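You operate a simulated robot arm through the tools that you are given. There is no shell and no other tool. Be economical: measure what you need, move in short steps, check, and stop when the job is done.

Carry out the task below with a simulated robot arm. There is one attempt and no reset: what you move stays moved.

Task
Tip the pan's sugar into the pot that bears the card's word.
Fine: lid on the bench while you tip all in; pan back down, lid back on; spill none; leave the other pots and pan alone.

It is judged by the outcome, as a careful person would: the job done as asked, and still so three seconds after it is handed in. It fails if anything else is knocked over, pushed out of place, dropped, spilled or broken. Lids that push on must go on centred and level and be pressed home; caps that screw on are set level and turned clockwise until they are tight.

Robot
A 7-joint arm with a two-finger parallel gripper, fixed in place. Base frame: the origin is at the foot of the arm, x ahead of it, y to its left, z up; the work surface is at about z = 88. Readings come in cm, degrees, newtons and seconds.
With the tool pointing down near the work surface it reaches from about 30 to 70 cm from the base axis. Its first joint turns from -66.0 to 66.0 degrees. Payload 1.57 kg.
Tool frame: the origin (TCP) lies between the finger pads and is the grasp point; the fingertips stand 3 cm ahead of it; z points along the fingers, y is the line along which they close. Largest opening 11 cm; finger width 2.4, thickness 1.2; the body of the gripper, 4.8 by 11.2 cm, starts 7.8 cm behind the TCP.
Orientation is that of the tool frame in the base frame, as a unit quaternion [x, y, z, w]. With the fingers straight down and closing along the base's y, the tool's x points along the base's -x, its y along +y and its z along -z.

Tools
- The arm moves only by the tool nudge_tool. Its argument "deltas" is a list of rows, each an object of numbers (a shift or turn left out is 0, a gripper value left out holds the last): "tx", "ty", "tz": the shift along the base's x, y, z in units of 50 mm (1.0 is 50 mm); "ax", "ay", "az": the turn, a rotation vector about the base's x, y, z in units of 5 degrees (1.0 is 5 degrees); "claw": the gripper command, from -1 (fully open) to 1 (shut), values between in proportion. In form: [{"tx": .., "ty": .., "tz": .., "ax": .., "ay": .., "az": .., "claw": ..}, ...]. A call has 1 to 8 rows; each row shifts and turns the commanded pose from where the row before left it. A call with a number of a shift or a turn outside -1 to 1 is refused whole. A row lasts 0.2 s, in which the tool goes at most 5 cm and 8.6 degrees; a call with a longer step from one row to the next is refused whole, and so is a gripper value outside its range. Where a pose cannot be reached the arm comes as near as it can. A force on the tool above 40 N (or 10 N above the force at the start of the call, whichever is more), or a blocked arm, ends the call early, and 0.2 s more pass. The fingers move at their own pace (about 10.8 cm/s each) and stop on an object; they squeeze with about 43 N. The grip force told is the motor's: it shows also when the fingers shut on nothing. Time passes only in rows, and 0.2 s behind the last, so rows that do not move let the fingers close. The reply holds the time, the measured pose of the TCP, the force on the tool along the base axes, the opening and the grip force, in the units named above and with some noise, with the torque about the TCP (base axes, N m) and any sound that the robot's microphone picked up.
- Cameras (640 x 400 px; columns grow to the right, rows downward): "scene" is fixed at [11.83, -37.43, 143.25]; the picture's right is [0.95, -0.32, 0.00], its down [-0.13, -0.38, -0.92] and it looks along [0.29, 0.87, -0.40] (base axes); focal length 238 px, centre (320, 200). "wrist" rides on the gripper at [7, 1.6, -14.1] in the tool frame; the picture's right is [-0.23, 0.97, 0.00], its down [-0.86, -0.20, -0.48] and it looks along [-0.47, -0.11, 0.88] (tool axes); focal length 222 px, centre (320, 200). There is no depth. A picture from a camera that has moved, and an enlarged one, comes with that camera's place and axes in the base frame and with its lens. The place of the scene camera against the robot may be out by one fixed shift of up to 2.5 cm in any direction.
- capture(camera): a new picture of that camera. No time passes.
- zoom(camera, box): a new picture of the part [left, top, right, bottom] of that camera's present view, enlarged. No time passes.
- close_job(): hands the job in; it is judged then, once.

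Work in short steps. Places have to be worked out from the pictures, the camera data and where the tool is seen: move nearer, look again, correct. Check each grasp and each placing, and mend what went wrong. You have 120 turns and 68 pictures in all, those below and enlarged ones among them. Open the gripper and draw the arm clear of the work before you hand the job in, unless the task says otherwise; then end with one line.

The tools are called by a JSON object that holds its "fn" and its "kwargs". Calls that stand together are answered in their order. nudge_tool: Moves the arm, as the interface text tells. Its arguments: {"type":"object","properties":{"deltas":{"type":"array"}},"required":["deltas"]} The other tools are called the same way: capture (camera) takes a picture; zoom (camera, box) takes an enlarged picture of a part of a camera's view; close_job () hands the job in.

At the start:

```text
clock: 0.0
ee_pos: [35.95, 3.47, 128.96]
tcp_rot: [0.0, 1.0, 0.0, 0.0]
contact_force: [0.7, -0.3, -0.5]
ft_torque: [0.01, 0.0, 0.0]
grip_width: 11.01
grip_force: 0.0
```

scene: 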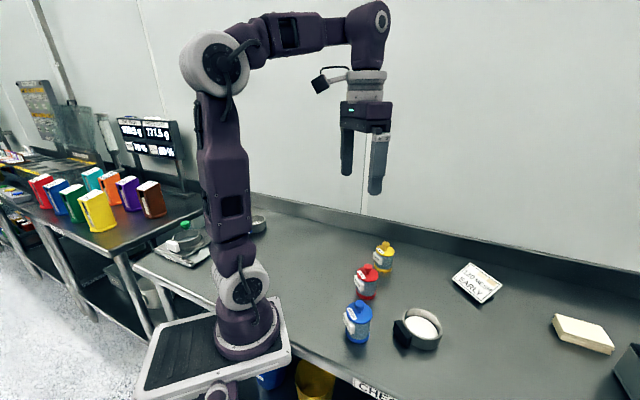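
wrist: 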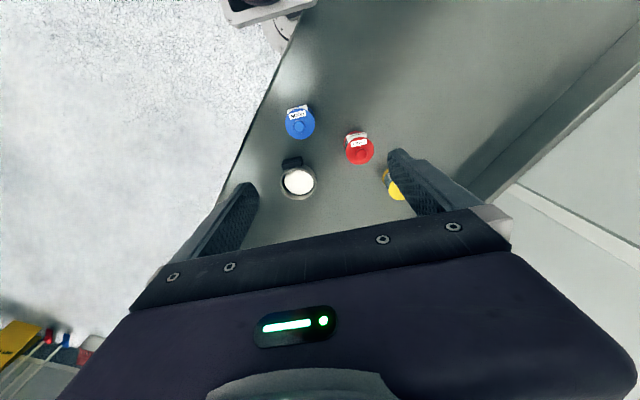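

I start by reading the card and the pot labels in enlarged scene views.

{"fn": "zoom", "kwargs": {"camera": "scene", "box": [430, 250, 530, 312]}}

{"fn": "zoom", "kwargs": {"camera": "scene", "box": [330, 230, 460, 360]}}

{"fn": "zoom", "kwargs": {"camera": "wrist", "box": [260, 80, 420, 220]}}

```text
6.40 times, centred on (480, 281) of scene
camera zoom: at [11.83, -37.43, 143.25], right [0.95, -0.32, 0.0], down [-0.13, -0.38, -0.92], along [0.29, 0.87, -0.4], focal length 1526 px, centre (-704, -318)
```

zoom: 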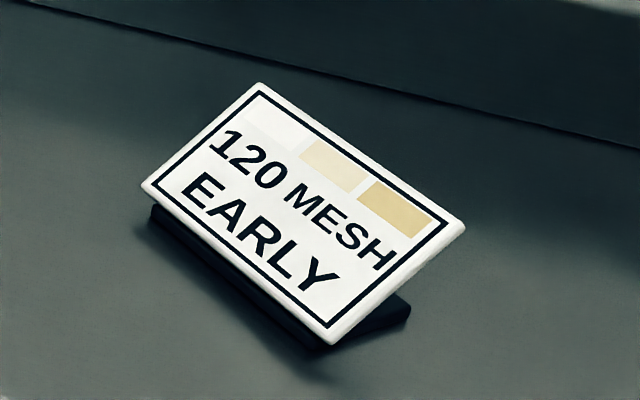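

```text
3.08 times, centred on (395, 295) of scene
camera zoom: at [11.83, -37.43, 143.25], right [0.95, -0.32, 0.0], down [-0.13, -0.38, -0.92], along [0.29, 0.87, -0.4], focal length 734 px, centre (89, -92)
```

zoom: 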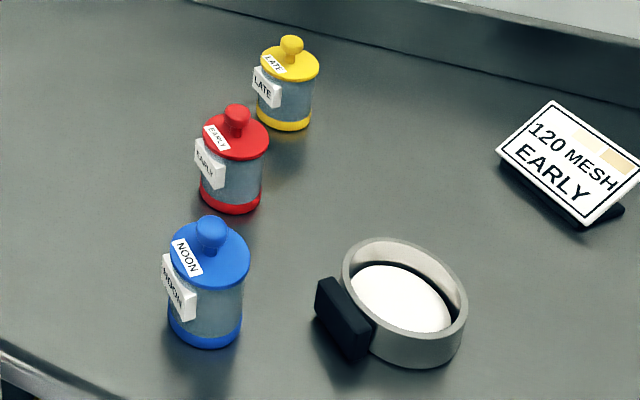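

```text
2.86 times, centred on (340, 150) of wrist
camera zoom: at [28.9, 5.19, 143.03], right [0.23, 0.97, 0.0], down [0.86, -0.2, 0.48], along [0.47, -0.11, -0.88], focal length 635 px, centre (263, 343)
```

zoom: 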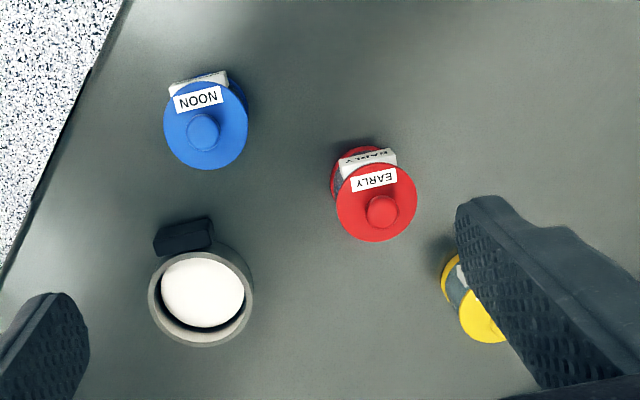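

EARLY means the red pot (label and lid both say EARLY). From the wrist view I judge the red knob to be near (45, 10) and the pan near (50, -5) with its handle toward the base. I go lower for a closer look.

{"fn": "nudge_tool", "kwargs": {"deltas": [{"tx": 0.0, "tz": -0.8}, {"tz": -0.8}, {"tz": -0.8}, {"tz": -0.8}, {}]}}

{"fn": "capture", "kwargs": {"camera": "wrist"}}

{"fn": "zoom", "kwargs": {"camera": "scene", "box": [130, 190, 290, 290]}}

```text
clock: 1.2
ee_pos: [35.86, 3.58, 112.94]
tcp_rot: [0.001, 1.0, 0.0, 0.0]
contact_force: [-1.1, 0.2, 0.0]
ft_torque: [0.04, 0.0, -0.02]
grip_width: 11.02
grip_force: 0.1
```

```text
62 pictures are left
camera wrist: at [28.82, 5.21, 127.01], right [0.23, 0.97, 0.0], down [0.86, -0.2, 0.48], along [0.47, -0.11, -0.88], focal length 222 px, centre (320, 200)
```

wrist: 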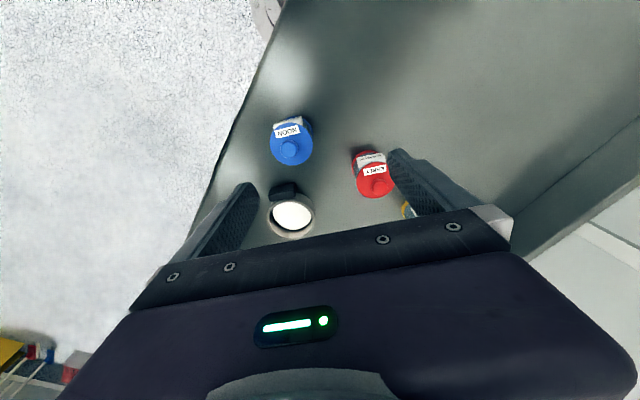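

```text
4.00 times, centred on (210, 240) of scene
camera zoom: at [11.83, -37.43, 143.25], right [0.95, -0.32, 0.0], down [-0.13, -0.38, -0.92], along [0.29, 0.87, -0.4], focal length 954 px, centre (760, 40)
```

zoom: 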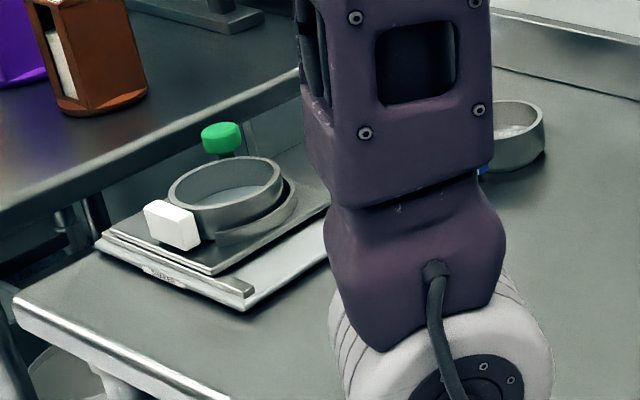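

The other pans are out of reach behind the arm, so the black-handled pan is the one. I enlarge this view to triangulate the pot and pan.

{"fn": "zoom", "kwargs": {"camera": "wrist", "box": [240, 100, 420, 250]}}

```text
2.67 times, centred on (330, 175) of wrist
camera zoom: at [28.82, 5.21, 127.01], right [0.23, 0.97, 0.0], down [0.86, -0.2, 0.48], along [0.47, -0.11, -0.88], focal length 592 px, centre (293, 267)
```

zoom: 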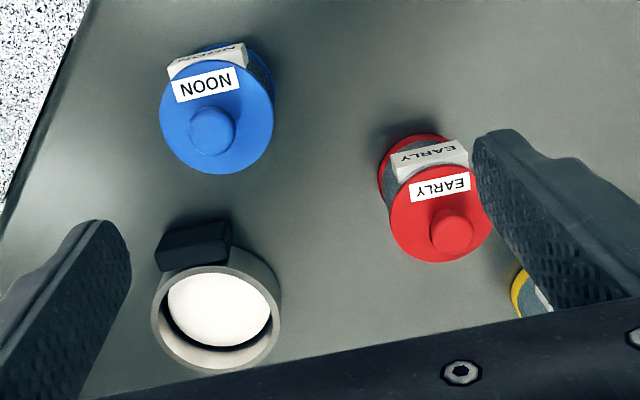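

Triangulated: knob top at about (44.7, 10.5, 97), pan centre (49.7, -5), handle top near (44.5, -5.1, 92). I look closely at the red pot and the pan for shape detail.

{"fn": "zoom", "kwargs": {"camera": "scene", "box": [345, 255, 393, 305]}}

{"fn": "zoom", "kwargs": {"camera": "scene", "box": [385, 295, 450, 360]}}

```text
8.00 times, centred on (369, 280) of scene
camera zoom: at [11.83, -37.43, 143.25], right [0.95, -0.32, 0.0], down [-0.13, -0.38, -0.92], along [0.29, 0.87, -0.4], focal length 1907 px, centre (-72, -440)
```

zoom: 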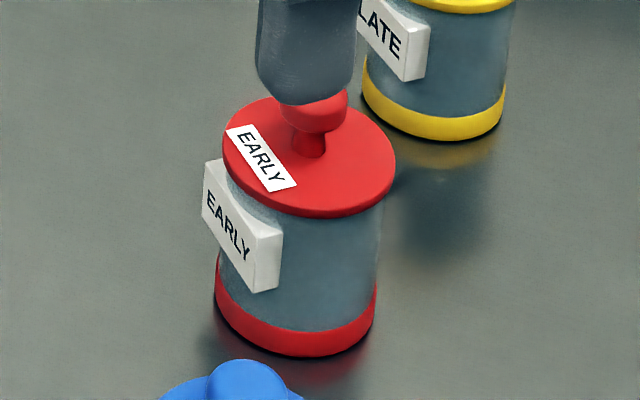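

```text
6.15 times, centred on (418, 328) of scene
camera zoom: at [11.83, -37.43, 143.25], right [0.95, -0.32, 0.0], down [-0.13, -0.38, -0.92], along [0.29, 0.87, -0.4], focal length 1467 px, centre (-280, -585)
```

zoom: 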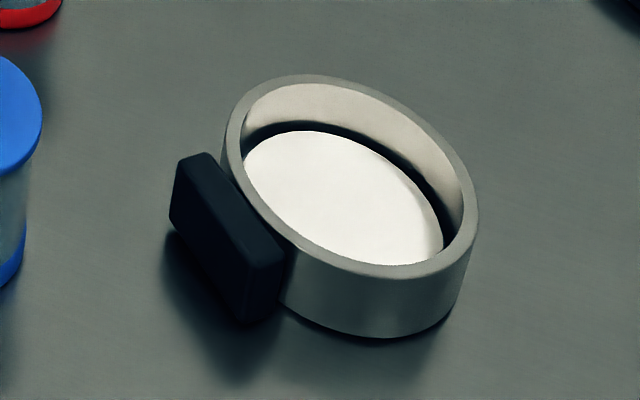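

I move above the red knob with the fingers part-closed and look before grasping.

{"fn": "nudge_tool", "kwargs": {"deltas": [{"tx": 0.589, "ty": 0.463, "claw": 0.1}, {"tx": 0.589, "ty": 0.463}, {"tx": 0.589, "ty": 0.463}, {"tz": -0.8}, {"tz": -0.8}, {"tz": -0.7}, {}]}}

{"fn": "capture", "kwargs": {"camera": "wrist"}}

{"fn": "zoom", "kwargs": {"camera": "scene", "box": [335, 230, 415, 310]}}

```text
clock: 2.8
ee_pos: [44.92, 10.52, 101.54]
tcp_rot: [0.0, 1.0, 0.0, 0.0]
contact_force: [0.4, -0.3, -0.3]
ft_torque: [0.01, -0.01, 0.0]
grip_width: 4.96
grip_force: 0.1
```

```text
57 pictures are left
camera wrist: at [37.77, 12.14, 115.54], right [0.23, 0.97, 0.0], down [0.86, -0.2, 0.48], along [0.47, -0.11, -0.88], focal length 222 px, centre (320, 200)
```

wrist: 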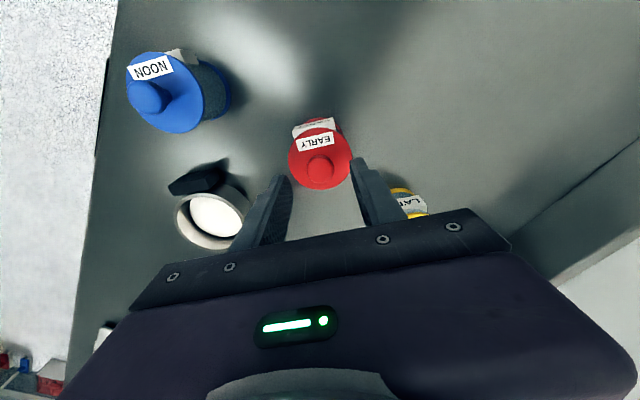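

```text
5.00 times, centred on (375, 270) of scene
camera zoom: at [11.83, -37.43, 143.25], right [0.95, -0.32, 0.0], down [-0.13, -0.38, -0.92], along [0.29, 0.87, -0.4], focal length 1192 px, centre (45, -150)
```

zoom: 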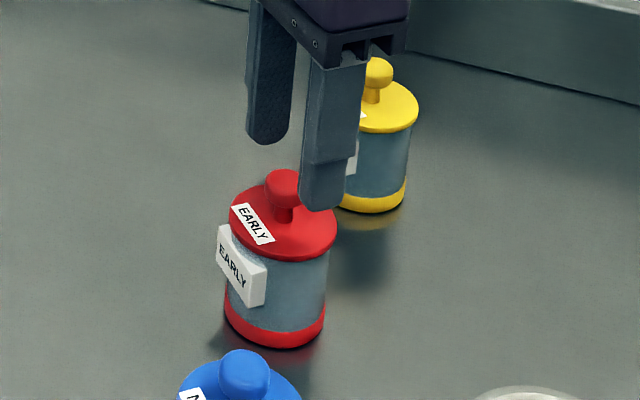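

The knob reads (44.4, 10.6), so I shift slightly and descend so the tips sit just above the lid plate, then close.

{"fn": "nudge_tool", "kwargs": {"deltas": [{"tx": -0.08, "tz": -0.3}, {"tz": -0.26}, {"claw": 0.1}, {"claw": 1}, {"claw": 1}, {"claw": 1}]}}

{"fn": "zoom", "kwargs": {"camera": "scene", "box": [335, 240, 405, 310]}}

```text
clock: 4.2
ee_pos: [44.31, 10.57, 98.72]
tcp_rot: [0.001, 1.0, 0.0, 0.0]
contact_force: [-0.2, -0.2, -0.6]
ft_torque: [0.02, -0.02, 0.02]
grip_width: 2.14
grip_force: 34.5
heard: snap
```

```text
5.71 times, centred on (370, 275) of scene
camera zoom: at [11.83, -37.43, 143.25], right [0.95, -0.32, 0.0], down [-0.13, -0.38, -0.92], along [0.29, 0.87, -0.4], focal length 1362 px, centre (34, -229)
```

zoom: 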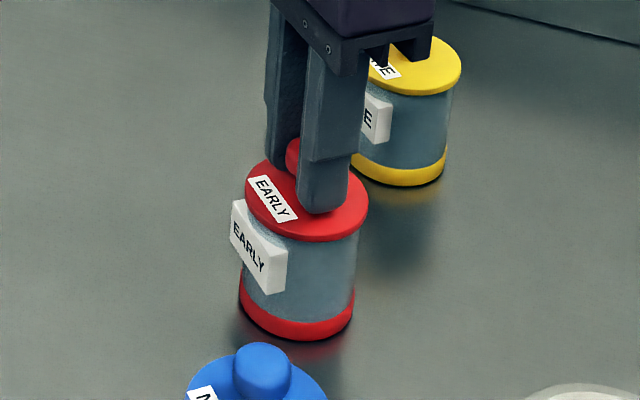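

Gripped at 2.14 cm, the knob's width. I lift a little and check whether the lid comes off without the pot.

{"fn": "nudge_tool", "kwargs": {"deltas": [{"tz": 0.1}, {"tz": 0.1}, {"tz": 0.1}, {}]}}

{"fn": "zoom", "kwargs": {"camera": "scene", "box": [335, 240, 405, 310]}}

```text
clock: 5.2
ee_pos: [44.36, 10.47, 100.21]
tcp_rot: [0.0, 1.0, 0.0, 0.0]
contact_force: [0.2, -0.1, 0.0]
ft_torque: [-0.02, 0.0, -0.02]
grip_width: 2.16
grip_force: 34.0
```

```text
5.71 times, centred on (370, 275) of scene
camera zoom: at [11.83, -37.43, 143.25], right [0.95, -0.32, 0.0], down [-0.13, -0.38, -0.92], along [0.29, 0.87, -0.4], focal length 1362 px, centre (34, -229)
```

zoom: 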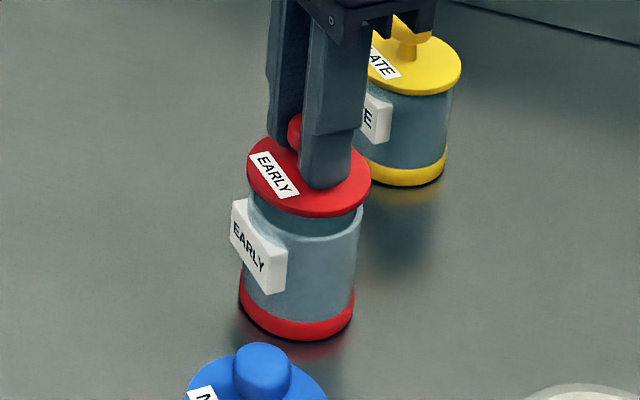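

The lid came free and the pot stayed put. I lift it clear and carry it to free bench near (36, 22).

{"fn": "nudge_tool", "kwargs": {"deltas": [{"tz": 0.5}, {"tz": 0.4}, {"tx": -0.42, "ty": 0.575}, {"tx": -0.42, "ty": 0.575}, {"tx": -0.42, "ty": 0.575}, {"tx": -0.42, "ty": 0.575}, {}]}}

{"fn": "capture", "kwargs": {"camera": "wrist"}}

{"fn": "capture", "kwargs": {"camera": "scene"}}

```text
clock: 6.8
ee_pos: [35.73, 22.14, 104.78]
tcp_rot: [0.0, 1.0, 0.0, 0.0]
contact_force: [-0.1, 1.0, -0.9]
ft_torque: [-0.05, 0.0, -0.02]
grip_width: 2.14
grip_force: 34.5
```

```text
53 pictures are left
camera wrist: at [28.79, 23.65, 118.74], right [0.23, 0.97, 0.0], down [0.86, -0.2, 0.48], along [0.47, -0.11, -0.88], focal length 222 px, centre (320, 200)
```

wrist: 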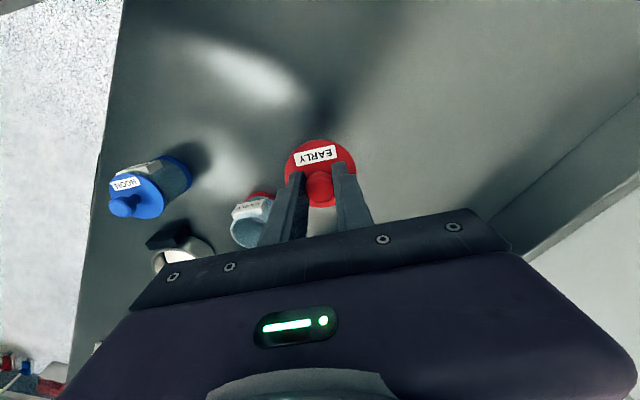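

```text
52 pictures are left
```

scene: 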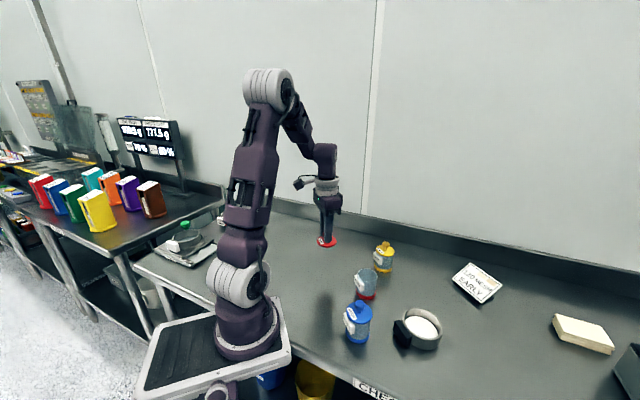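

The space below is clear. I lower towards the bench.

{"fn": "nudge_tool", "kwargs": {"deltas": [{"tz": -0.7}, {"tz": -0.7}, {"tz": -0.6}, {"tz": -0.2}, {}]}}

{"fn": "zoom", "kwargs": {"camera": "scene", "box": [295, 220, 365, 270]}}

```text
clock: 8.0
ee_pos: [35.87, 21.97, 93.78]
tcp_rot: [0.0, 1.0, -0.001, 0.0]
contact_force: [0.8, 0.7, -0.7]
ft_torque: [0.02, -0.02, 0.04]
grip_width: 2.14
grip_force: 34.6
```

```text
8.00 times, centred on (330, 245) of scene
camera zoom: at [11.83, -37.43, 143.25], right [0.95, -0.32, 0.0], down [-0.13, -0.38, -0.92], along [0.29, 0.87, -0.4], focal length 1907 px, centre (240, -160)
```

zoom: 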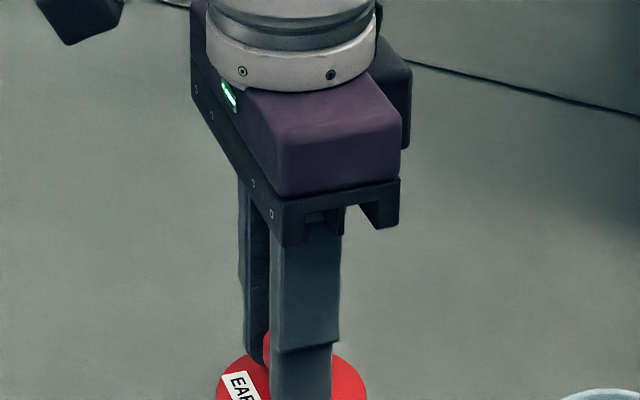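

Still no contact; I lower in small steps watching the force.

{"fn": "nudge_tool", "kwargs": {"deltas": [{"tz": -0.06}, {"tz": -0.06}, {"tz": -0.06}, {}]}}

```text
clock: 9.0
ee_pos: [35.95, 21.99, 92.75]
tcp_rot: [0.0, 1.0, 0.0, 0.001]
contact_force: [0.0, -0.1, 0.3]
ft_torque: [0.0, -0.03, -0.04]
grip_width: 2.14
grip_force: 34.2
```

{"fn": "nudge_tool", "kwargs": {"deltas": [{"tz": -0.05}, {"tz": -0.05}, {}]}}

{"fn": "zoom", "kwargs": {"camera": "scene", "box": [300, 230, 360, 270]}}

```text
clock: 9.6
ee_pos: [35.72, 22.04, 92.58]
tcp_rot: [0.0, 1.0, 0.001, 0.001]
contact_force: [-4.3, -1.5, 14.1]
ft_torque: [-0.06, 0.14, 0.01]
grip_width: 2.16
grip_force: 34.5
stopped in row 2: the force on the tool passed its limit at 44 N (the readings are from after the stop); the commanded pose is now the measured one
```

```text
10.00 times, centred on (330, 250) of scene
camera zoom: at [11.81, -37.44, 143.24], right [0.95, -0.32, 0.0], down [-0.13, -0.38, -0.92], along [0.29, 0.87, -0.4], focal length 2384 px, centre (220, -300)
```

zoom: 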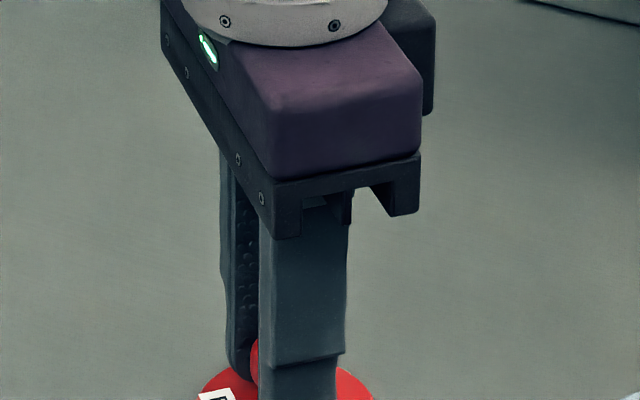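

The lid touched the bench at TCP z ≈ 92.6. I ease up a touch, open, and rise.

{"fn": "nudge_tool", "kwargs": {"deltas": [{"tz": 0.01}, {"claw": 0.1}, {"claw": 0.1}, {"tz": 0.4}, {"tz": 0.8}, {"tz": 0.8}, {"tz": 0.8}, {}]}}

{"fn": "capture", "kwargs": {"camera": "wrist"}}

{"fn": "zoom", "kwargs": {"camera": "scene", "box": [290, 220, 410, 300]}}

```text
clock: 11.4
ee_pos: [35.95, 22.03, 106.74]
tcp_rot: [0.0, 1.0, 0.001, 0.002]
contact_force: [-0.2, 0.2, -0.1]
ft_torque: [0.02, -0.02, 0.01]
grip_width: 4.95
grip_force: 0.0
```

```text
49 pictures are left
camera wrist: at [28.88, 23.63, 120.72], right [0.23, 0.97, 0.0], down [0.85, -0.2, 0.48], along [0.47, -0.11, -0.88], focal length 222 px, centre (320, 200)
```

wrist: 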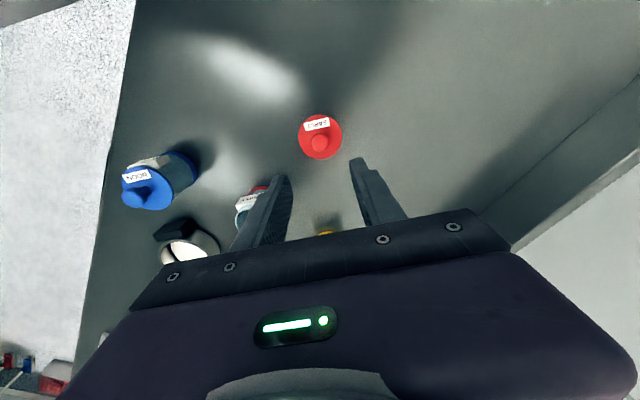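

```text
5.00 times, centred on (350, 260) of scene
camera zoom: at [11.83, -37.43, 143.25], right [0.95, -0.32, 0.0], down [-0.13, -0.38, -0.92], along [0.29, 0.87, -0.4], focal length 1192 px, centre (170, -100)
```

zoom: 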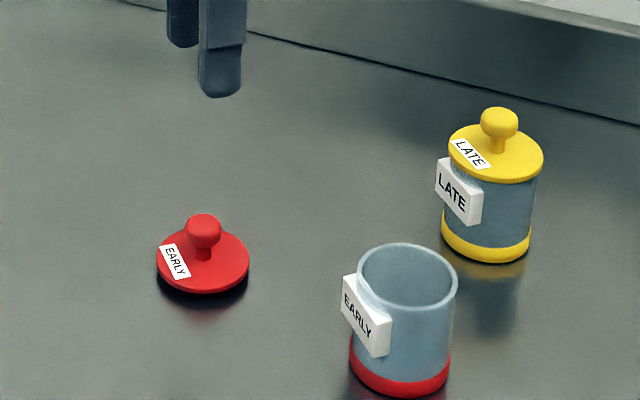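

The lid is lying flat and the pot is open. Before grabbing the pan I rehearse the pour motion empty, high up: yaw −90°, then tilt about +x past 90°, to check reach.

{"fn": "nudge_tool", "kwargs": {"deltas": [{"tx": 0.22, "tz": 0.4, "az": -1}, {"tx": 0.22, "tz": 0.4, "az": -1}, {"tx": 0.22, "tz": 0.4, "az": -1}, {"tx": 0.22, "tz": 0.2, "az": -1}, {"tx": 0.22, "az": -1}, {"tx": 0.22, "az": -1}, {"tx": 0.22, "az": -1}, {"tx": 0.22, "az": -1}]}}

{"fn": "nudge_tool", "kwargs": {"deltas": [{"az": -1}, {"az": -1}, {"az": -1}, {"az": -1}, {"az": -1}, {"az": -1}, {"az": -1}, {"az": -1}]}}

{"fn": "nudge_tool", "kwargs": {"deltas": [{"az": -1}, {"az": -1}, {"ax": 1}, {"ax": 1}, {"ax": 1}, {"ax": 1}, {"ax": 1}, {"ax": 1}]}}

```text
clock: 13.2
ee_pos: [44.79, 22.1, 113.59]
tcp_rot: [0.343, 0.939, 0.0, 0.001]
contact_force: [-1.0, -0.4, -0.2]
ft_torque: [-0.01, -0.01, 0.01]
grip_width: 4.94
grip_force: 0.0
```

```text
clock: 15.0
ee_pos: [44.65, 22.25, 113.54]
tcp_rot: [0.644, 0.765, 0.0, 0.001]
contact_force: [-0.6, -0.2, -0.6]
ft_torque: [0.03, 0.02, 0.0]
grip_width: 4.92
grip_force: 0.1
```

```text
clock: 16.8
ee_pos: [44.7, 22.2, 113.6]
tcp_rot: [0.683, 0.683, 0.184, -0.182]
contact_force: [0.2, 0.6, 1.1]
ft_torque: [0.02, 0.0, 0.0]
grip_width: 4.94
grip_force: 0.0
```

Yaw and 30° of tilt follow well. I continue the rehearsal to 120° while moving along the arc.

{"fn": "nudge_tool", "kwargs": {"deltas": [{"ax": 1, "ty": -0.2}, {"ax": 1, "ty": -0.2}, {"ax": 1, "ty": -0.2}, {"ax": 1, "ty": -0.2}, {"ax": 1, "ty": -0.2}, {"ax": 1, "ty": -0.2}, {"ax": 1, "ty": -0.2}, {"ax": 1, "ty": -0.2}]}}

{"fn": "nudge_tool", "kwargs": {"deltas": [{"ax": 1, "ty": -0.2}, {"ax": 1, "ty": -0.2}, {"ax": 1, "ty": -0.2}, {"ax": 1, "ty": -0.2}, {"ax": 1, "ty": -0.2}, {"ax": 1, "ty": -0.2}, {"ax": 1, "ty": -0.2}, {"ax": 1, "ty": -0.2}]}}

{"fn": "nudge_tool", "kwargs": {"deltas": [{"ax": 1, "tz": -0.2}, {"ax": 1, "tz": -0.2}, {"ax": 0, "tz": -0.2}, {}]}}

{"fn": "capture", "kwargs": {"camera": "scene"}}

```text
clock: 18.6
ee_pos: [44.74, 14.0, 113.59]
tcp_rot: [0.579, 0.579, 0.406, -0.405]
contact_force: [0.3, -0.3, 0.1]
ft_torque: [-0.01, -0.04, -0.04]
grip_width: 4.96
grip_force: 0.0
```

```text
clock: 20.4
ee_pos: [44.77, 6.08, 113.5]
tcp_rot: [0.406, 0.406, 0.579, -0.579]
contact_force: [0.4, 0.1, 0.3]
ft_torque: [0.01, -0.01, 0.02]
grip_width: 4.95
grip_force: 0.0
```

```text
clock: 21.4
ee_pos: [44.8, 6.13, 110.57]
tcp_rot: [0.355, 0.353, 0.613, -0.611]
contact_force: [1.1, 0.4, 0.4]
ft_torque: [-0.01, 0.0, 0.04]
grip_width: 4.96
grip_force: 0.0
```

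```text
47 pictures are left
```

scene: 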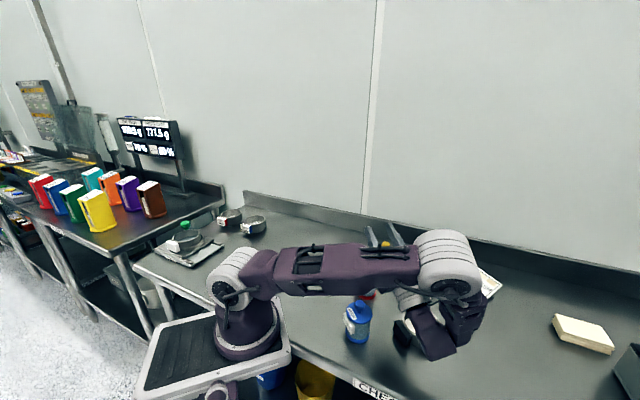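

The rehearsal reaches 120° with no contact. I reverse it, keeping high, and come back over the pan handle.

{"fn": "nudge_tool", "kwargs": {"deltas": [{"ax": -1, "tz": 0.4}, {"ax": -1, "tz": 0.4}, {"ax": -1}, {"ax": -1}, {"ax": -1}, {"ax": -1}, {"ax": -1}, {"ax": -1}]}}

{"fn": "nudge_tool", "kwargs": {"deltas": [{"ax": -1}, {"ax": -1}, {"ax": -1}, {"ax": -1}, {"ax": -1}, {"ax": -1}, {"ax": -1}, {"ax": -1}]}}

{"fn": "nudge_tool", "kwargs": {"deltas": [{"ax": -1}, {"ax": -1}, {"ax": -1}, {"ax": -1}, {"ax": -1}, {"ax": -1}, {"ax": -1}, {"ax": -1}]}}

{"fn": "nudge_tool", "kwargs": {"deltas": [{"az": 1}, {"az": 1}, {"az": 1}, {"az": 1}, {"az": 1}, {"az": 1}, {"az": 1}, {"az": 1}]}}

{"fn": "nudge_tool", "kwargs": {"deltas": [{"az": 1}, {"az": 1}, {"az": 1}, {"az": 1}, {"az": 1}, {"az": 1}, {"az": 1}, {"az": 1}]}}

{"fn": "nudge_tool", "kwargs": {"deltas": [{"az": 1, "ty": -0.45, "claw": -0.45}, {"az": 1, "ty": -0.45}, {"ty": -0.45}, {"ty": -0.45}, {"ty": -0.45, "tz": -0.5}, {"tz": -0.7}, {}]}}

{"fn": "capture", "kwargs": {"camera": "wrist"}}

```text
clock: 23.2
ee_pos: [44.76, 6.07, 114.58]
tcp_rot: [0.543, 0.542, 0.454, -0.453]
contact_force: [-0.1, 0.6, 0.4]
ft_torque: [-0.01, -0.01, 0.01]
grip_width: 4.95
grip_force: 0.0
```

```text
clock: 25.0
ee_pos: [44.75, 6.0, 114.69]
tcp_rot: [0.665, 0.665, 0.242, -0.24]
contact_force: [0.3, 0.1, -0.8]
ft_torque: [-0.01, 0.01, 0.0]
grip_width: 4.94
grip_force: 0.0
```

```text
clock: 26.8
ee_pos: [44.73, 5.98, 114.65]
tcp_rot: [0.708, 0.706, 0.0, 0.003]
contact_force: [-0.7, -0.5, -0.6]
ft_torque: [-0.02, 0.03, 0.01]
grip_width: 4.95
grip_force: 0.1
```

```text
clock: 28.6
ee_pos: [44.77, 6.01, 114.49]
tcp_rot: [0.422, 0.907, 0.0, 0.001]
contact_force: [0.4, -1.0, 0.1]
ft_torque: [0.02, -0.06, 0.01]
grip_width: 4.94
grip_force: 0.0
```

```text
clock: 30.4
ee_pos: [44.72, 6.07, 114.67]
tcp_rot: [0.087, 0.996, 0.0, 0.001]
contact_force: [-0.4, -0.2, 0.8]
ft_torque: [0.01, -0.02, -0.03]
grip_width: 4.94
grip_force: 0.1
```

```text
clock: 32.0
ee_pos: [44.7, -5.31, 108.55]
tcp_rot: [0.0, 1.0, 0.001, 0.001]
contact_force: [-0.4, -0.2, -0.8]
ft_torque: [0.02, 0.02, 0.02]
grip_width: 7.99
grip_force: 0.0
```

```text
46 pictures are left
camera wrist: at [37.69, -3.61, 122.7], right [0.23, 0.97, 0.0], down [0.85, -0.2, 0.48], along [0.47, -0.11, -0.88], focal length 222 px, centre (320, 200)
```

wrist: 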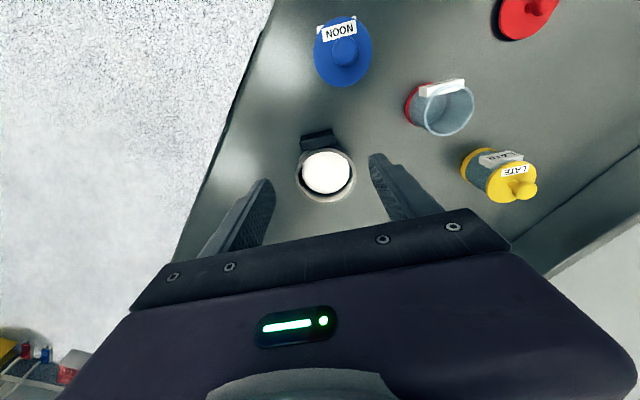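

{"fn": "zoom", "kwargs": {"camera": "wrist", "box": [280, 110, 380, 210]}}

{"fn": "zoom", "kwargs": {"camera": "wrist", "box": [390, 60, 490, 150]}}

```text
4.00 times, centred on (330, 160) of wrist
camera zoom: at [37.69, -3.61, 122.7], right [0.23, 0.97, 0.0], down [0.85, -0.2, 0.48], along [0.47, -0.11, -0.88], focal length 888 px, centre (280, 360)
```

zoom: 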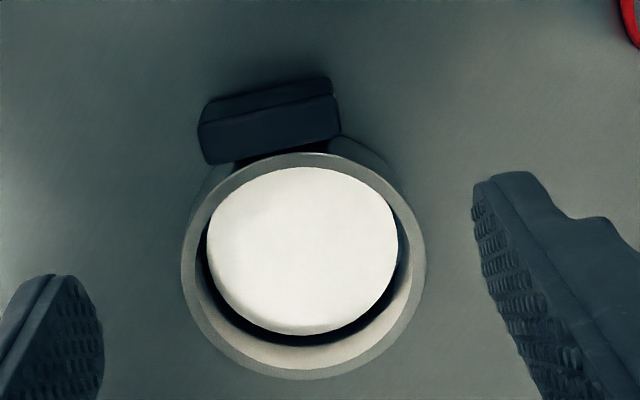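

```text
4.44 times, centred on (440, 105) of wrist
camera zoom: at [37.69, -3.61, 122.7], right [0.23, 0.97, 0.0], down [0.85, -0.2, 0.48], along [0.47, -0.11, -0.88], focal length 987 px, centre (-213, 622)
```

zoom: 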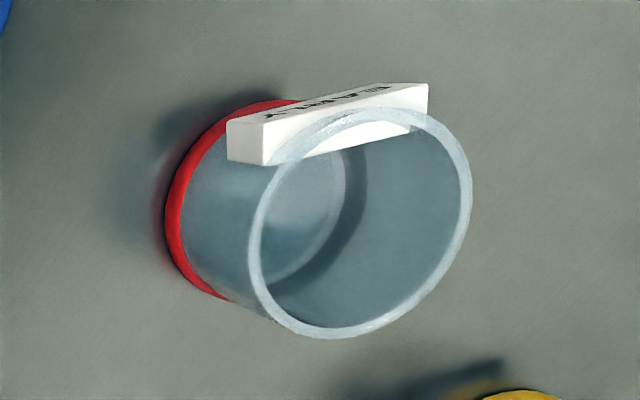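

Handle top centre reads about (45.2, -5.65), aligned with y, ~4.9 wide by 1.3 thick. I descend to just above the bench with the fingers straddling it.

{"fn": "nudge_tool", "kwargs": {"deltas": [{"tz": -0.9, "ty": -0.06, "tx": 0.04}, {"tz": -0.9}, {"tz": -0.8}, {"tz": -0.3}, {}]}}

{"fn": "zoom", "kwargs": {"camera": "scene", "box": [370, 270, 470, 360]}}

{"fn": "zoom", "kwargs": {"camera": "wrist", "box": [220, 100, 420, 240]}}

```text
clock: 33.2
ee_pos: [45.0, -5.47, 94.1]
tcp_rot: [0.0, 1.0, 0.001, 0.001]
contact_force: [-0.6, -0.3, -0.3]
ft_torque: [0.02, 0.03, -0.04]
grip_width: 7.97
grip_force: 0.2
```

```text
4.44 times, centred on (420, 315) of scene
camera zoom: at [11.83, -37.43, 143.25], right [0.95, -0.32, 0.0], down [-0.13, -0.38, -0.92], along [0.29, 0.87, -0.4], focal length 1060 px, centre (-124, -311)
```

zoom: 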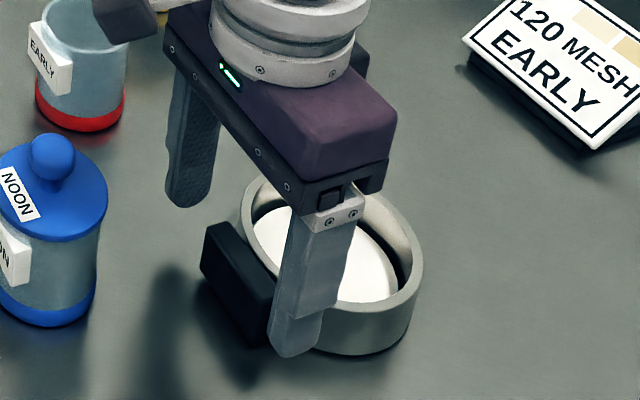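

```text
2.86 times, centred on (320, 170) of wrist
camera zoom: at [37.89, -3.9, 108.1], right [0.23, 0.97, 0.0], down [0.85, -0.2, 0.48], along [0.47, -0.11, -0.88], focal length 635 px, centre (320, 286)
```

zoom: 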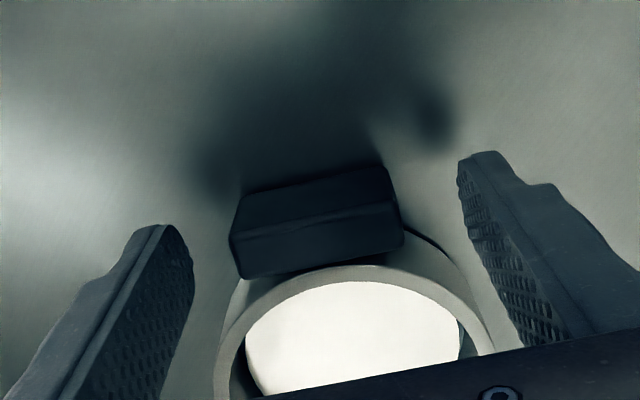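

Handle centre is about (45.4, -5.7), top near z 91. I lower to TCP 91.6, centre on y, and close.

{"fn": "nudge_tool", "kwargs": {"deltas": [{"ty": -0.045, "tx": 0.03}, {"tz": -0.25}, {"tz": -0.22}, {}]}}

{"fn": "nudge_tool", "kwargs": {"deltas": [{"claw": 0}, {"claw": 0.05}, {"claw": 1}, {"claw": 1}, {"claw": 1}]}}

{"fn": "zoom", "kwargs": {"camera": "scene", "box": [370, 270, 470, 360]}}

```text
clock: 34.2
ee_pos: [45.13, -5.75, 91.66]
tcp_rot: [0.001, 1.0, 0.001, 0.001]
contact_force: [-0.6, 0.2, -0.3]
ft_torque: [-0.02, -0.02, 0.01]
grip_width: 7.99
grip_force: 0.0
```

```text
clock: 35.4
ee_pos: [45.08, -5.67, 91.81]
tcp_rot: [0.0, 1.0, 0.001, 0.001]
contact_force: [-0.9, 0.0, 0.1]
ft_torque: [0.01, 0.0, 0.0]
grip_width: 4.91
grip_force: 43.2
```

```text
4.44 times, centred on (420, 315) of scene
camera zoom: at [11.83, -37.43, 143.25], right [0.95, -0.32, 0.0], down [-0.13, -0.38, -0.92], along [0.29, 0.87, -0.4], focal length 1060 px, centre (-124, -311)
```

zoom: 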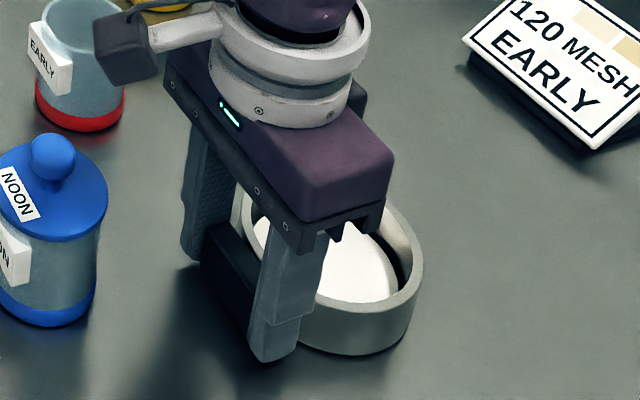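

Gripped at 4.91 cm, with nothing shoved. I lift slowly and check that the pan hangs level.

{"fn": "nudge_tool", "kwargs": {"deltas": [{"tz": 0.1}, {"tz": 0.1}, {"tz": 0.2}, {"tz": 0.2}, {}]}}

{"fn": "zoom", "kwargs": {"camera": "scene", "box": [370, 260, 470, 350]}}

```text
clock: 36.6
ee_pos: [45.01, -5.73, 94.8]
tcp_rot: [-0.001, 1.0, 0.001, 0.002]
contact_force: [-0.3, -0.2, -0.5]
ft_torque: [-0.01, 0.03, 0.01]
grip_width: 4.92
grip_force: 43.5
```

```text
4.44 times, centred on (420, 305) of scene
camera zoom: at [11.83, -37.43, 143.25], right [0.95, -0.32, 0.0], down [-0.13, -0.38, -0.92], along [0.29, 0.87, -0.4], focal length 1060 px, centre (-124, -267)
```

zoom: 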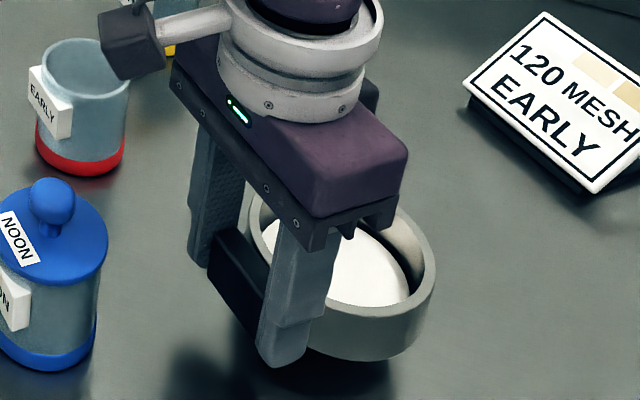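

The pan is level and secure. I raise it to about z 112, then yaw −90° while carrying it to the +y side of the red pot.

{"fn": "nudge_tool", "kwargs": {"deltas": [{"tz": 0.3}, {"tz": 0.45}, {"tz": 0.5}, {"tz": 0.5}, {"tz": 0.5}, {"tz": 0.5}, {"tz": 0.4}, {"tz": 0.25}]}}

{"fn": "nudge_tool", "kwargs": {"deltas": [{"az": -0.6, "ty": 0.2}, {"az": -1, "ty": 0.3}, {"az": -1, "ty": 0.3}, {"az": -1, "ty": 0.3}, {"az": -1, "ty": 0.3}, {"az": -1, "ty": 0.3}, {"az": -1, "ty": 0.3}, {"az": -1, "ty": 0.3}]}}

{"fn": "nudge_tool", "kwargs": {"deltas": [{"az": -1, "ty": 0.3}, {"az": -1, "ty": 0.3}, {"az": -1, "ty": 0.3}, {"az": -1, "ty": 0.3}, {"az": -1, "ty": 0.3}, {"az": -1, "ty": 0.3}, {"az": -1, "ty": 0.3}, {"az": -1, "ty": 0.3}]}}

{"fn": "nudge_tool", "kwargs": {"deltas": [{"az": -1, "ty": 0.3}, {"az": -1, "ty": 0.3}, {"az": -0.4, "ty": 0.2}, {}, {}]}}

{"fn": "capture", "kwargs": {"camera": "wrist"}}

{"fn": "capture", "kwargs": {"camera": "scene"}}

```text
clock: 38.4
ee_pos: [45.11, -5.7, 111.79]
tcp_rot: [0.0, 1.0, 0.001, 0.002]
contact_force: [0.1, 0.2, -1.2]
ft_torque: [0.0, 0.06, -0.01]
grip_width: 4.92
grip_force: 42.6
```

```text
clock: 40.2
ee_pos: [45.09, 5.86, 111.73]
tcp_rot: [0.326, 0.945, 0.001, 0.001]
contact_force: [0.5, -0.7, -1.0]
ft_torque: [0.02, 0.02, -0.03]
grip_width: 4.92
grip_force: 43.2
```

```text
clock: 42.0
ee_pos: [45.01, 17.86, 111.65]
tcp_rot: [0.63, 0.776, 0.0, 0.002]
contact_force: [1.0, -0.2, -1.9]
ft_torque: [0.06, 0.02, 0.0]
grip_width: 4.93
grip_force: 42.7
```

```text
clock: 43.2
ee_pos: [45.12, 21.87, 111.74]
tcp_rot: [0.707, 0.707, -0.001, 0.001]
contact_force: [0.6, -0.2, -1.2]
ft_torque: [0.05, 0.02, -0.02]
grip_width: 4.92
grip_force: 43.0
```

```text
39 pictures are left
camera wrist: at [46.66, 28.79, 125.74], right [0.97, -0.23, 0.0], down [-0.2, -0.85, 0.48], along [-0.11, -0.47, -0.88], focal length 222 px, centre (320, 200)
```

wrist: 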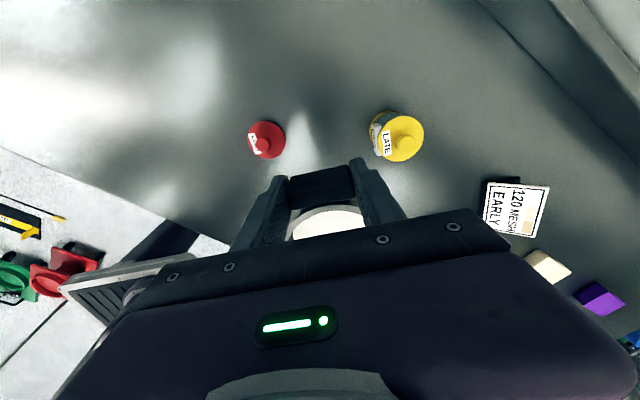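

```text
38 pictures are left
```

scene: 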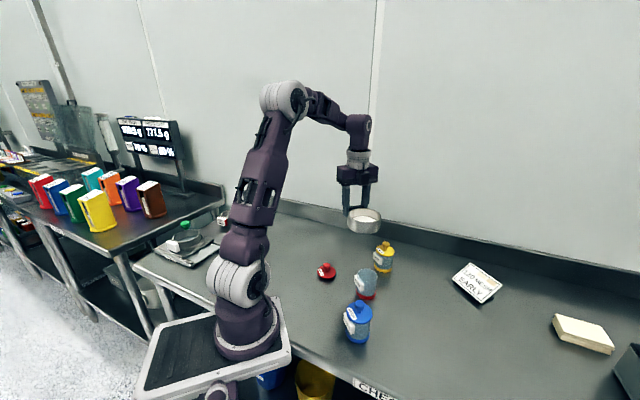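

The pan is level and full. Working from the pot centre (44.4, 10.5), I set the pan's front lip just above its mouth (lip about 9.8 cm ahead of the TCP) and check.

{"fn": "nudge_tool", "kwargs": {"deltas": [{"tx": -0.07, "ty": -0.03, "tz": -0.4}, {"tx": -0.07, "ty": -0.02, "tz": -0.5}, {"tz": -0.5}, {"tz": -0.4}, {"tz": -0.3}, {"tz": -0.16}, {}]}}

{"fn": "zoom", "kwargs": {"camera": "scene", "box": [310, 210, 430, 310]}}

```text
clock: 44.8
ee_pos: [44.33, 21.61, 100.44]
tcp_rot: [0.707, 0.707, 0.0, 0.001]
contact_force: [0.7, -0.2, -1.5]
ft_torque: [0.09, 0.0, 0.01]
grip_width: 4.92
grip_force: 42.4
```

```text
4.00 times, centred on (370, 260) of scene
camera zoom: at [11.83, -37.43, 143.25], right [0.95, -0.32, 0.0], down [-0.13, -0.38, -0.92], along [0.29, 0.87, -0.4], focal length 954 px, centre (120, -40)
```

zoom: 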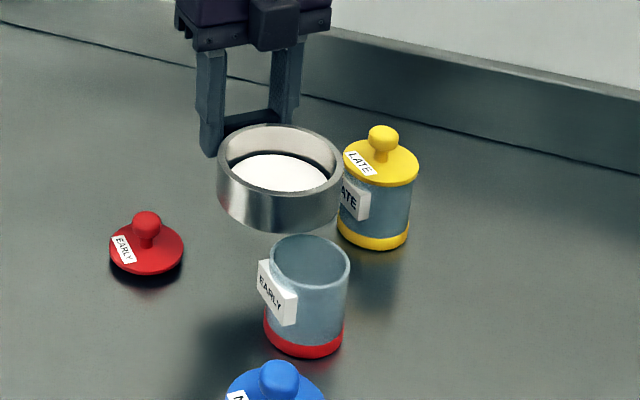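

Projection checks agree within a few mm, with the lip above the near part of the mouth. I start tilting slowly about the lip, to 30°.

{"fn": "nudge_tool", "kwargs": {"deltas": [{"ax": 1, "ty": -0.02, "tz": 0.17}, {"ax": 1, "ty": -0.024, "tz": 0.17}, {"ax": 1, "ty": -0.045, "tz": 0.163}, {"ax": 1, "ty": -0.055, "tz": 0.163}, {}]}}

{"fn": "zoom", "kwargs": {"camera": "scene", "box": [310, 210, 430, 310]}}

```text
clock: 46.0
ee_pos: [44.37, 20.88, 103.88]
tcp_rot: [0.697, 0.696, 0.123, -0.121]
contact_force: [0.7, 0.8, -1.2]
ft_torque: [-0.01, 0.03, 0.02]
grip_width: 4.91
grip_force: 42.6
```

```text
4.00 times, centred on (370, 260) of scene
camera zoom: at [11.83, -37.43, 143.25], right [0.95, -0.32, 0.0], down [-0.13, -0.38, -0.92], along [0.29, 0.87, -0.4], focal length 954 px, centre (120, -40)
```

zoom: 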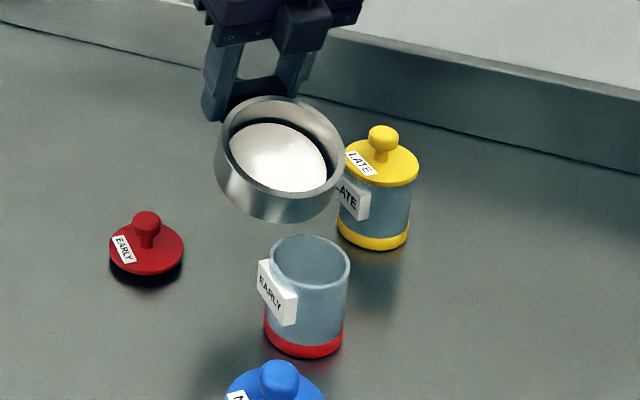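

At 20° nothing flows yet. I continue to 35° in finer steps, keeping the lip over the mouth.

{"fn": "nudge_tool", "kwargs": {"deltas": [{"ax": 0.5, "ty": -0.035, "tz": 0.051}, {"ax": 0.5, "ty": -0.038, "tz": 0.051}, {"ax": 0.5, "ty": -0.04, "tz": 0.051}, {"ax": 0.5, "ty": -0.043, "tz": 0.051}, {"ax": 0.5, "ty": -0.05, "tz": 0.028}, {"ax": 0.5, "ty": -0.05, "tz": 0.028}, {}]}}

{"fn": "zoom", "kwargs": {"camera": "scene", "box": [310, 210, 430, 310]}}

```text
clock: 47.6
ee_pos: [44.33, 19.59, 105.0]
tcp_rot: [0.674, 0.675, 0.212, -0.212]
contact_force: [0.9, 0.1, -1.7]
ft_torque: [0.0, -0.04, -0.04]
grip_width: 4.91
grip_force: 42.8
```

```text
4.00 times, centred on (370, 260) of scene
camera zoom: at [11.83, -37.43, 143.25], right [0.95, -0.32, 0.0], down [-0.13, -0.38, -0.92], along [0.29, 0.87, -0.4], focal length 954 px, centre (120, -40)
```

zoom: 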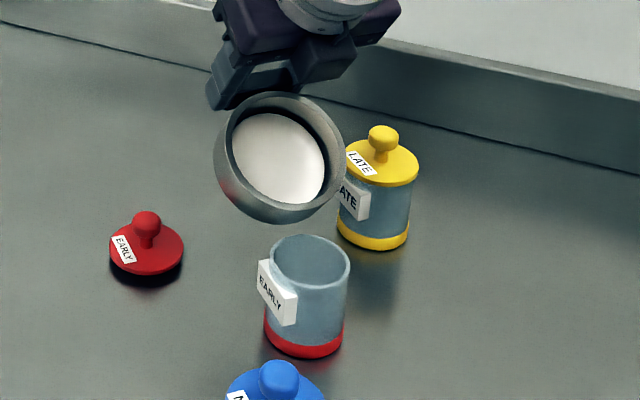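

Still no flow at 35°. I carry on to 50°.

{"fn": "nudge_tool", "kwargs": {"deltas": [{"ax": 0.5, "ty": -0.053, "tz": 0.026}, {"ax": 0.5, "ty": -0.055, "tz": 0.026}, {"ax": 0.5, "ty": -0.06, "tz": 0.014}, {"ax": 0.5, "ty": -0.063, "tz": 0.014}, {"ax": 0.5, "ty": -0.064, "tz": 0.014}, {"ax": 0.5, "ty": -0.065, "tz": 0.014}, {}]}}

{"fn": "zoom", "kwargs": {"camera": "scene", "box": [310, 210, 430, 310]}}

```text
clock: 49.2
ee_pos: [44.29, 17.83, 105.57]
tcp_rot: [0.642, 0.641, 0.299, -0.297]
contact_force: [0.1, -0.1, -1.2]
ft_torque: [0.0, 0.0, 0.0]
grip_width: 4.94
grip_force: 43.2
```

```text
4.00 times, centred on (370, 260) of scene
camera zoom: at [11.83, -37.43, 143.25], right [0.95, -0.32, 0.0], down [-0.13, -0.38, -0.92], along [0.29, 0.87, -0.4], focal length 954 px, centre (120, -40)
```

zoom: 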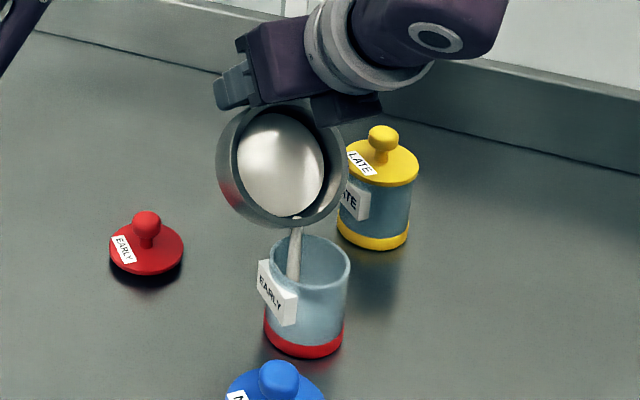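

Sugar is streaming into the pot, slightly back-left of centre. I shift 4 mm toward centre and let it run, checking.

{"fn": "nudge_tool", "kwargs": {"deltas": [{"tx": 0.04, "ty": -0.04}, {"tx": 0.04, "ty": -0.04}, {}, {}]}}

{"fn": "zoom", "kwargs": {"camera": "scene", "box": [335, 220, 415, 310]}}

```text
clock: 50.2
ee_pos: [44.76, 17.52, 105.59]
tcp_rot: [0.642, 0.64, 0.3, -0.297]
contact_force: [0.4, 0.3, -1.2]
ft_torque: [0.02, -0.03, 0.0]
grip_width: 4.93
grip_force: 43.2
```

```text
4.44 times, centred on (375, 265) of scene
camera zoom: at [11.83, -37.43, 143.25], right [0.95, -0.32, 0.0], down [-0.13, -0.38, -0.92], along [0.29, 0.87, -0.4], focal length 1060 px, centre (76, -89)
```

zoom: 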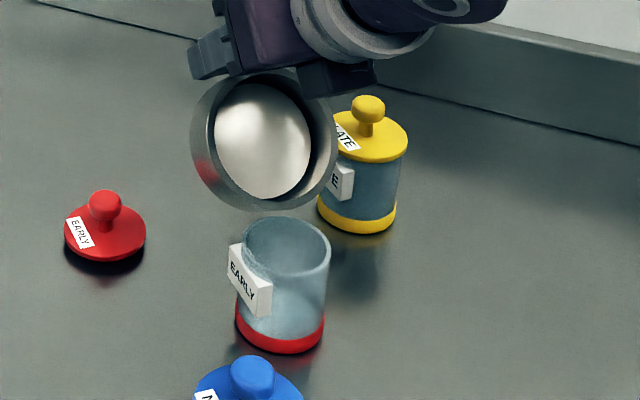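

Flow pauses when tilting stops, so it is well controlled. I tilt on to 60°.

{"fn": "nudge_tool", "kwargs": {"deltas": [{"ax": 0.5, "ty": -0.07, "tz": 0.016}, {}, {"ax": 0.5, "ty": -0.07, "tz": 0.016}, {}, {"ax": 0.5, "ty": -0.073, "tz": 0.016}, {}, {"ax": 0.5, "ty": -0.075, "tz": 0.017}]}}

{"fn": "zoom", "kwargs": {"camera": "scene", "box": [335, 220, 415, 310]}}

```text
clock: 51.8
ee_pos: [44.71, 15.92, 106.0]
tcp_rot: [0.613, 0.612, 0.354, -0.353]
contact_force: [-0.7, 0.3, -1.7]
ft_torque: [-0.03, 0.0, 0.02]
grip_width: 4.92
grip_force: 43.5
```

```text
4.44 times, centred on (375, 265) of scene
camera zoom: at [11.83, -37.43, 143.25], right [0.95, -0.32, 0.0], down [-0.13, -0.38, -0.92], along [0.29, 0.87, -0.4], focal length 1060 px, centre (76, -89)
```

zoom: 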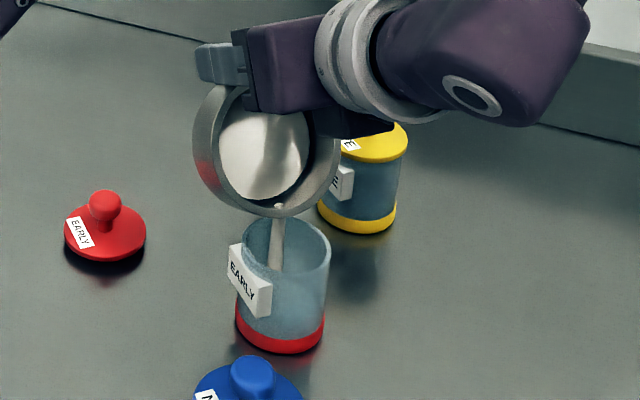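

Streaming well inside the mouth. I continue to 80°.

{"fn": "nudge_tool", "kwargs": {"deltas": [{"ax": 0.5, "ty": -0.077, "tz": 0.022}, {"ax": 0.5, "ty": -0.079, "tz": 0.022}, {"ax": 0.5, "ty": -0.08, "tz": 0.022}, {"ax": 0.5, "ty": -0.08, "tz": 0.022}, {"ax": 0.5, "ty": -0.082, "tz": 0.018}, {"ax": 0.5, "ty": -0.083, "tz": 0.018}, {"ax": 0.5, "ty": -0.084, "tz": 0.017}, {"ax": 0.5, "ty": -0.084, "tz": 0.017}]}}

{"fn": "zoom", "kwargs": {"camera": "scene", "box": [320, 210, 430, 320]}}

```text
clock: 53.6
ee_pos: [44.72, 12.66, 106.74]
tcp_rot: [0.543, 0.541, 0.455, -0.453]
contact_force: [-0.1, -0.2, -0.2]
ft_torque: [-0.04, 0.0, 0.0]
grip_width: 4.93
grip_force: 42.8
```

```text
3.64 times, centred on (375, 265) of scene
camera zoom: at [11.83, -37.43, 143.25], right [0.95, -0.32, 0.0], down [-0.13, -0.38, -0.92], along [0.29, 0.87, -0.4], focal length 867 px, centre (120, -36)
```

zoom: 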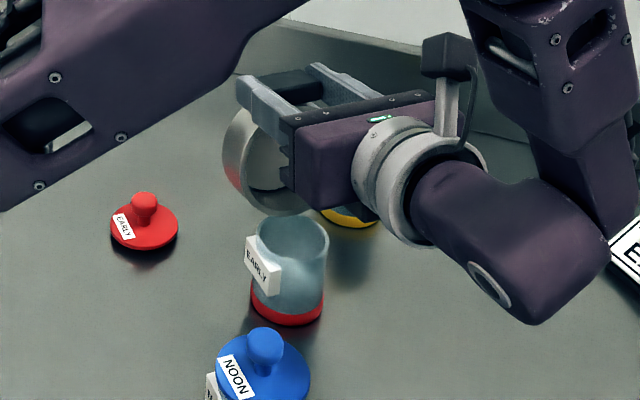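

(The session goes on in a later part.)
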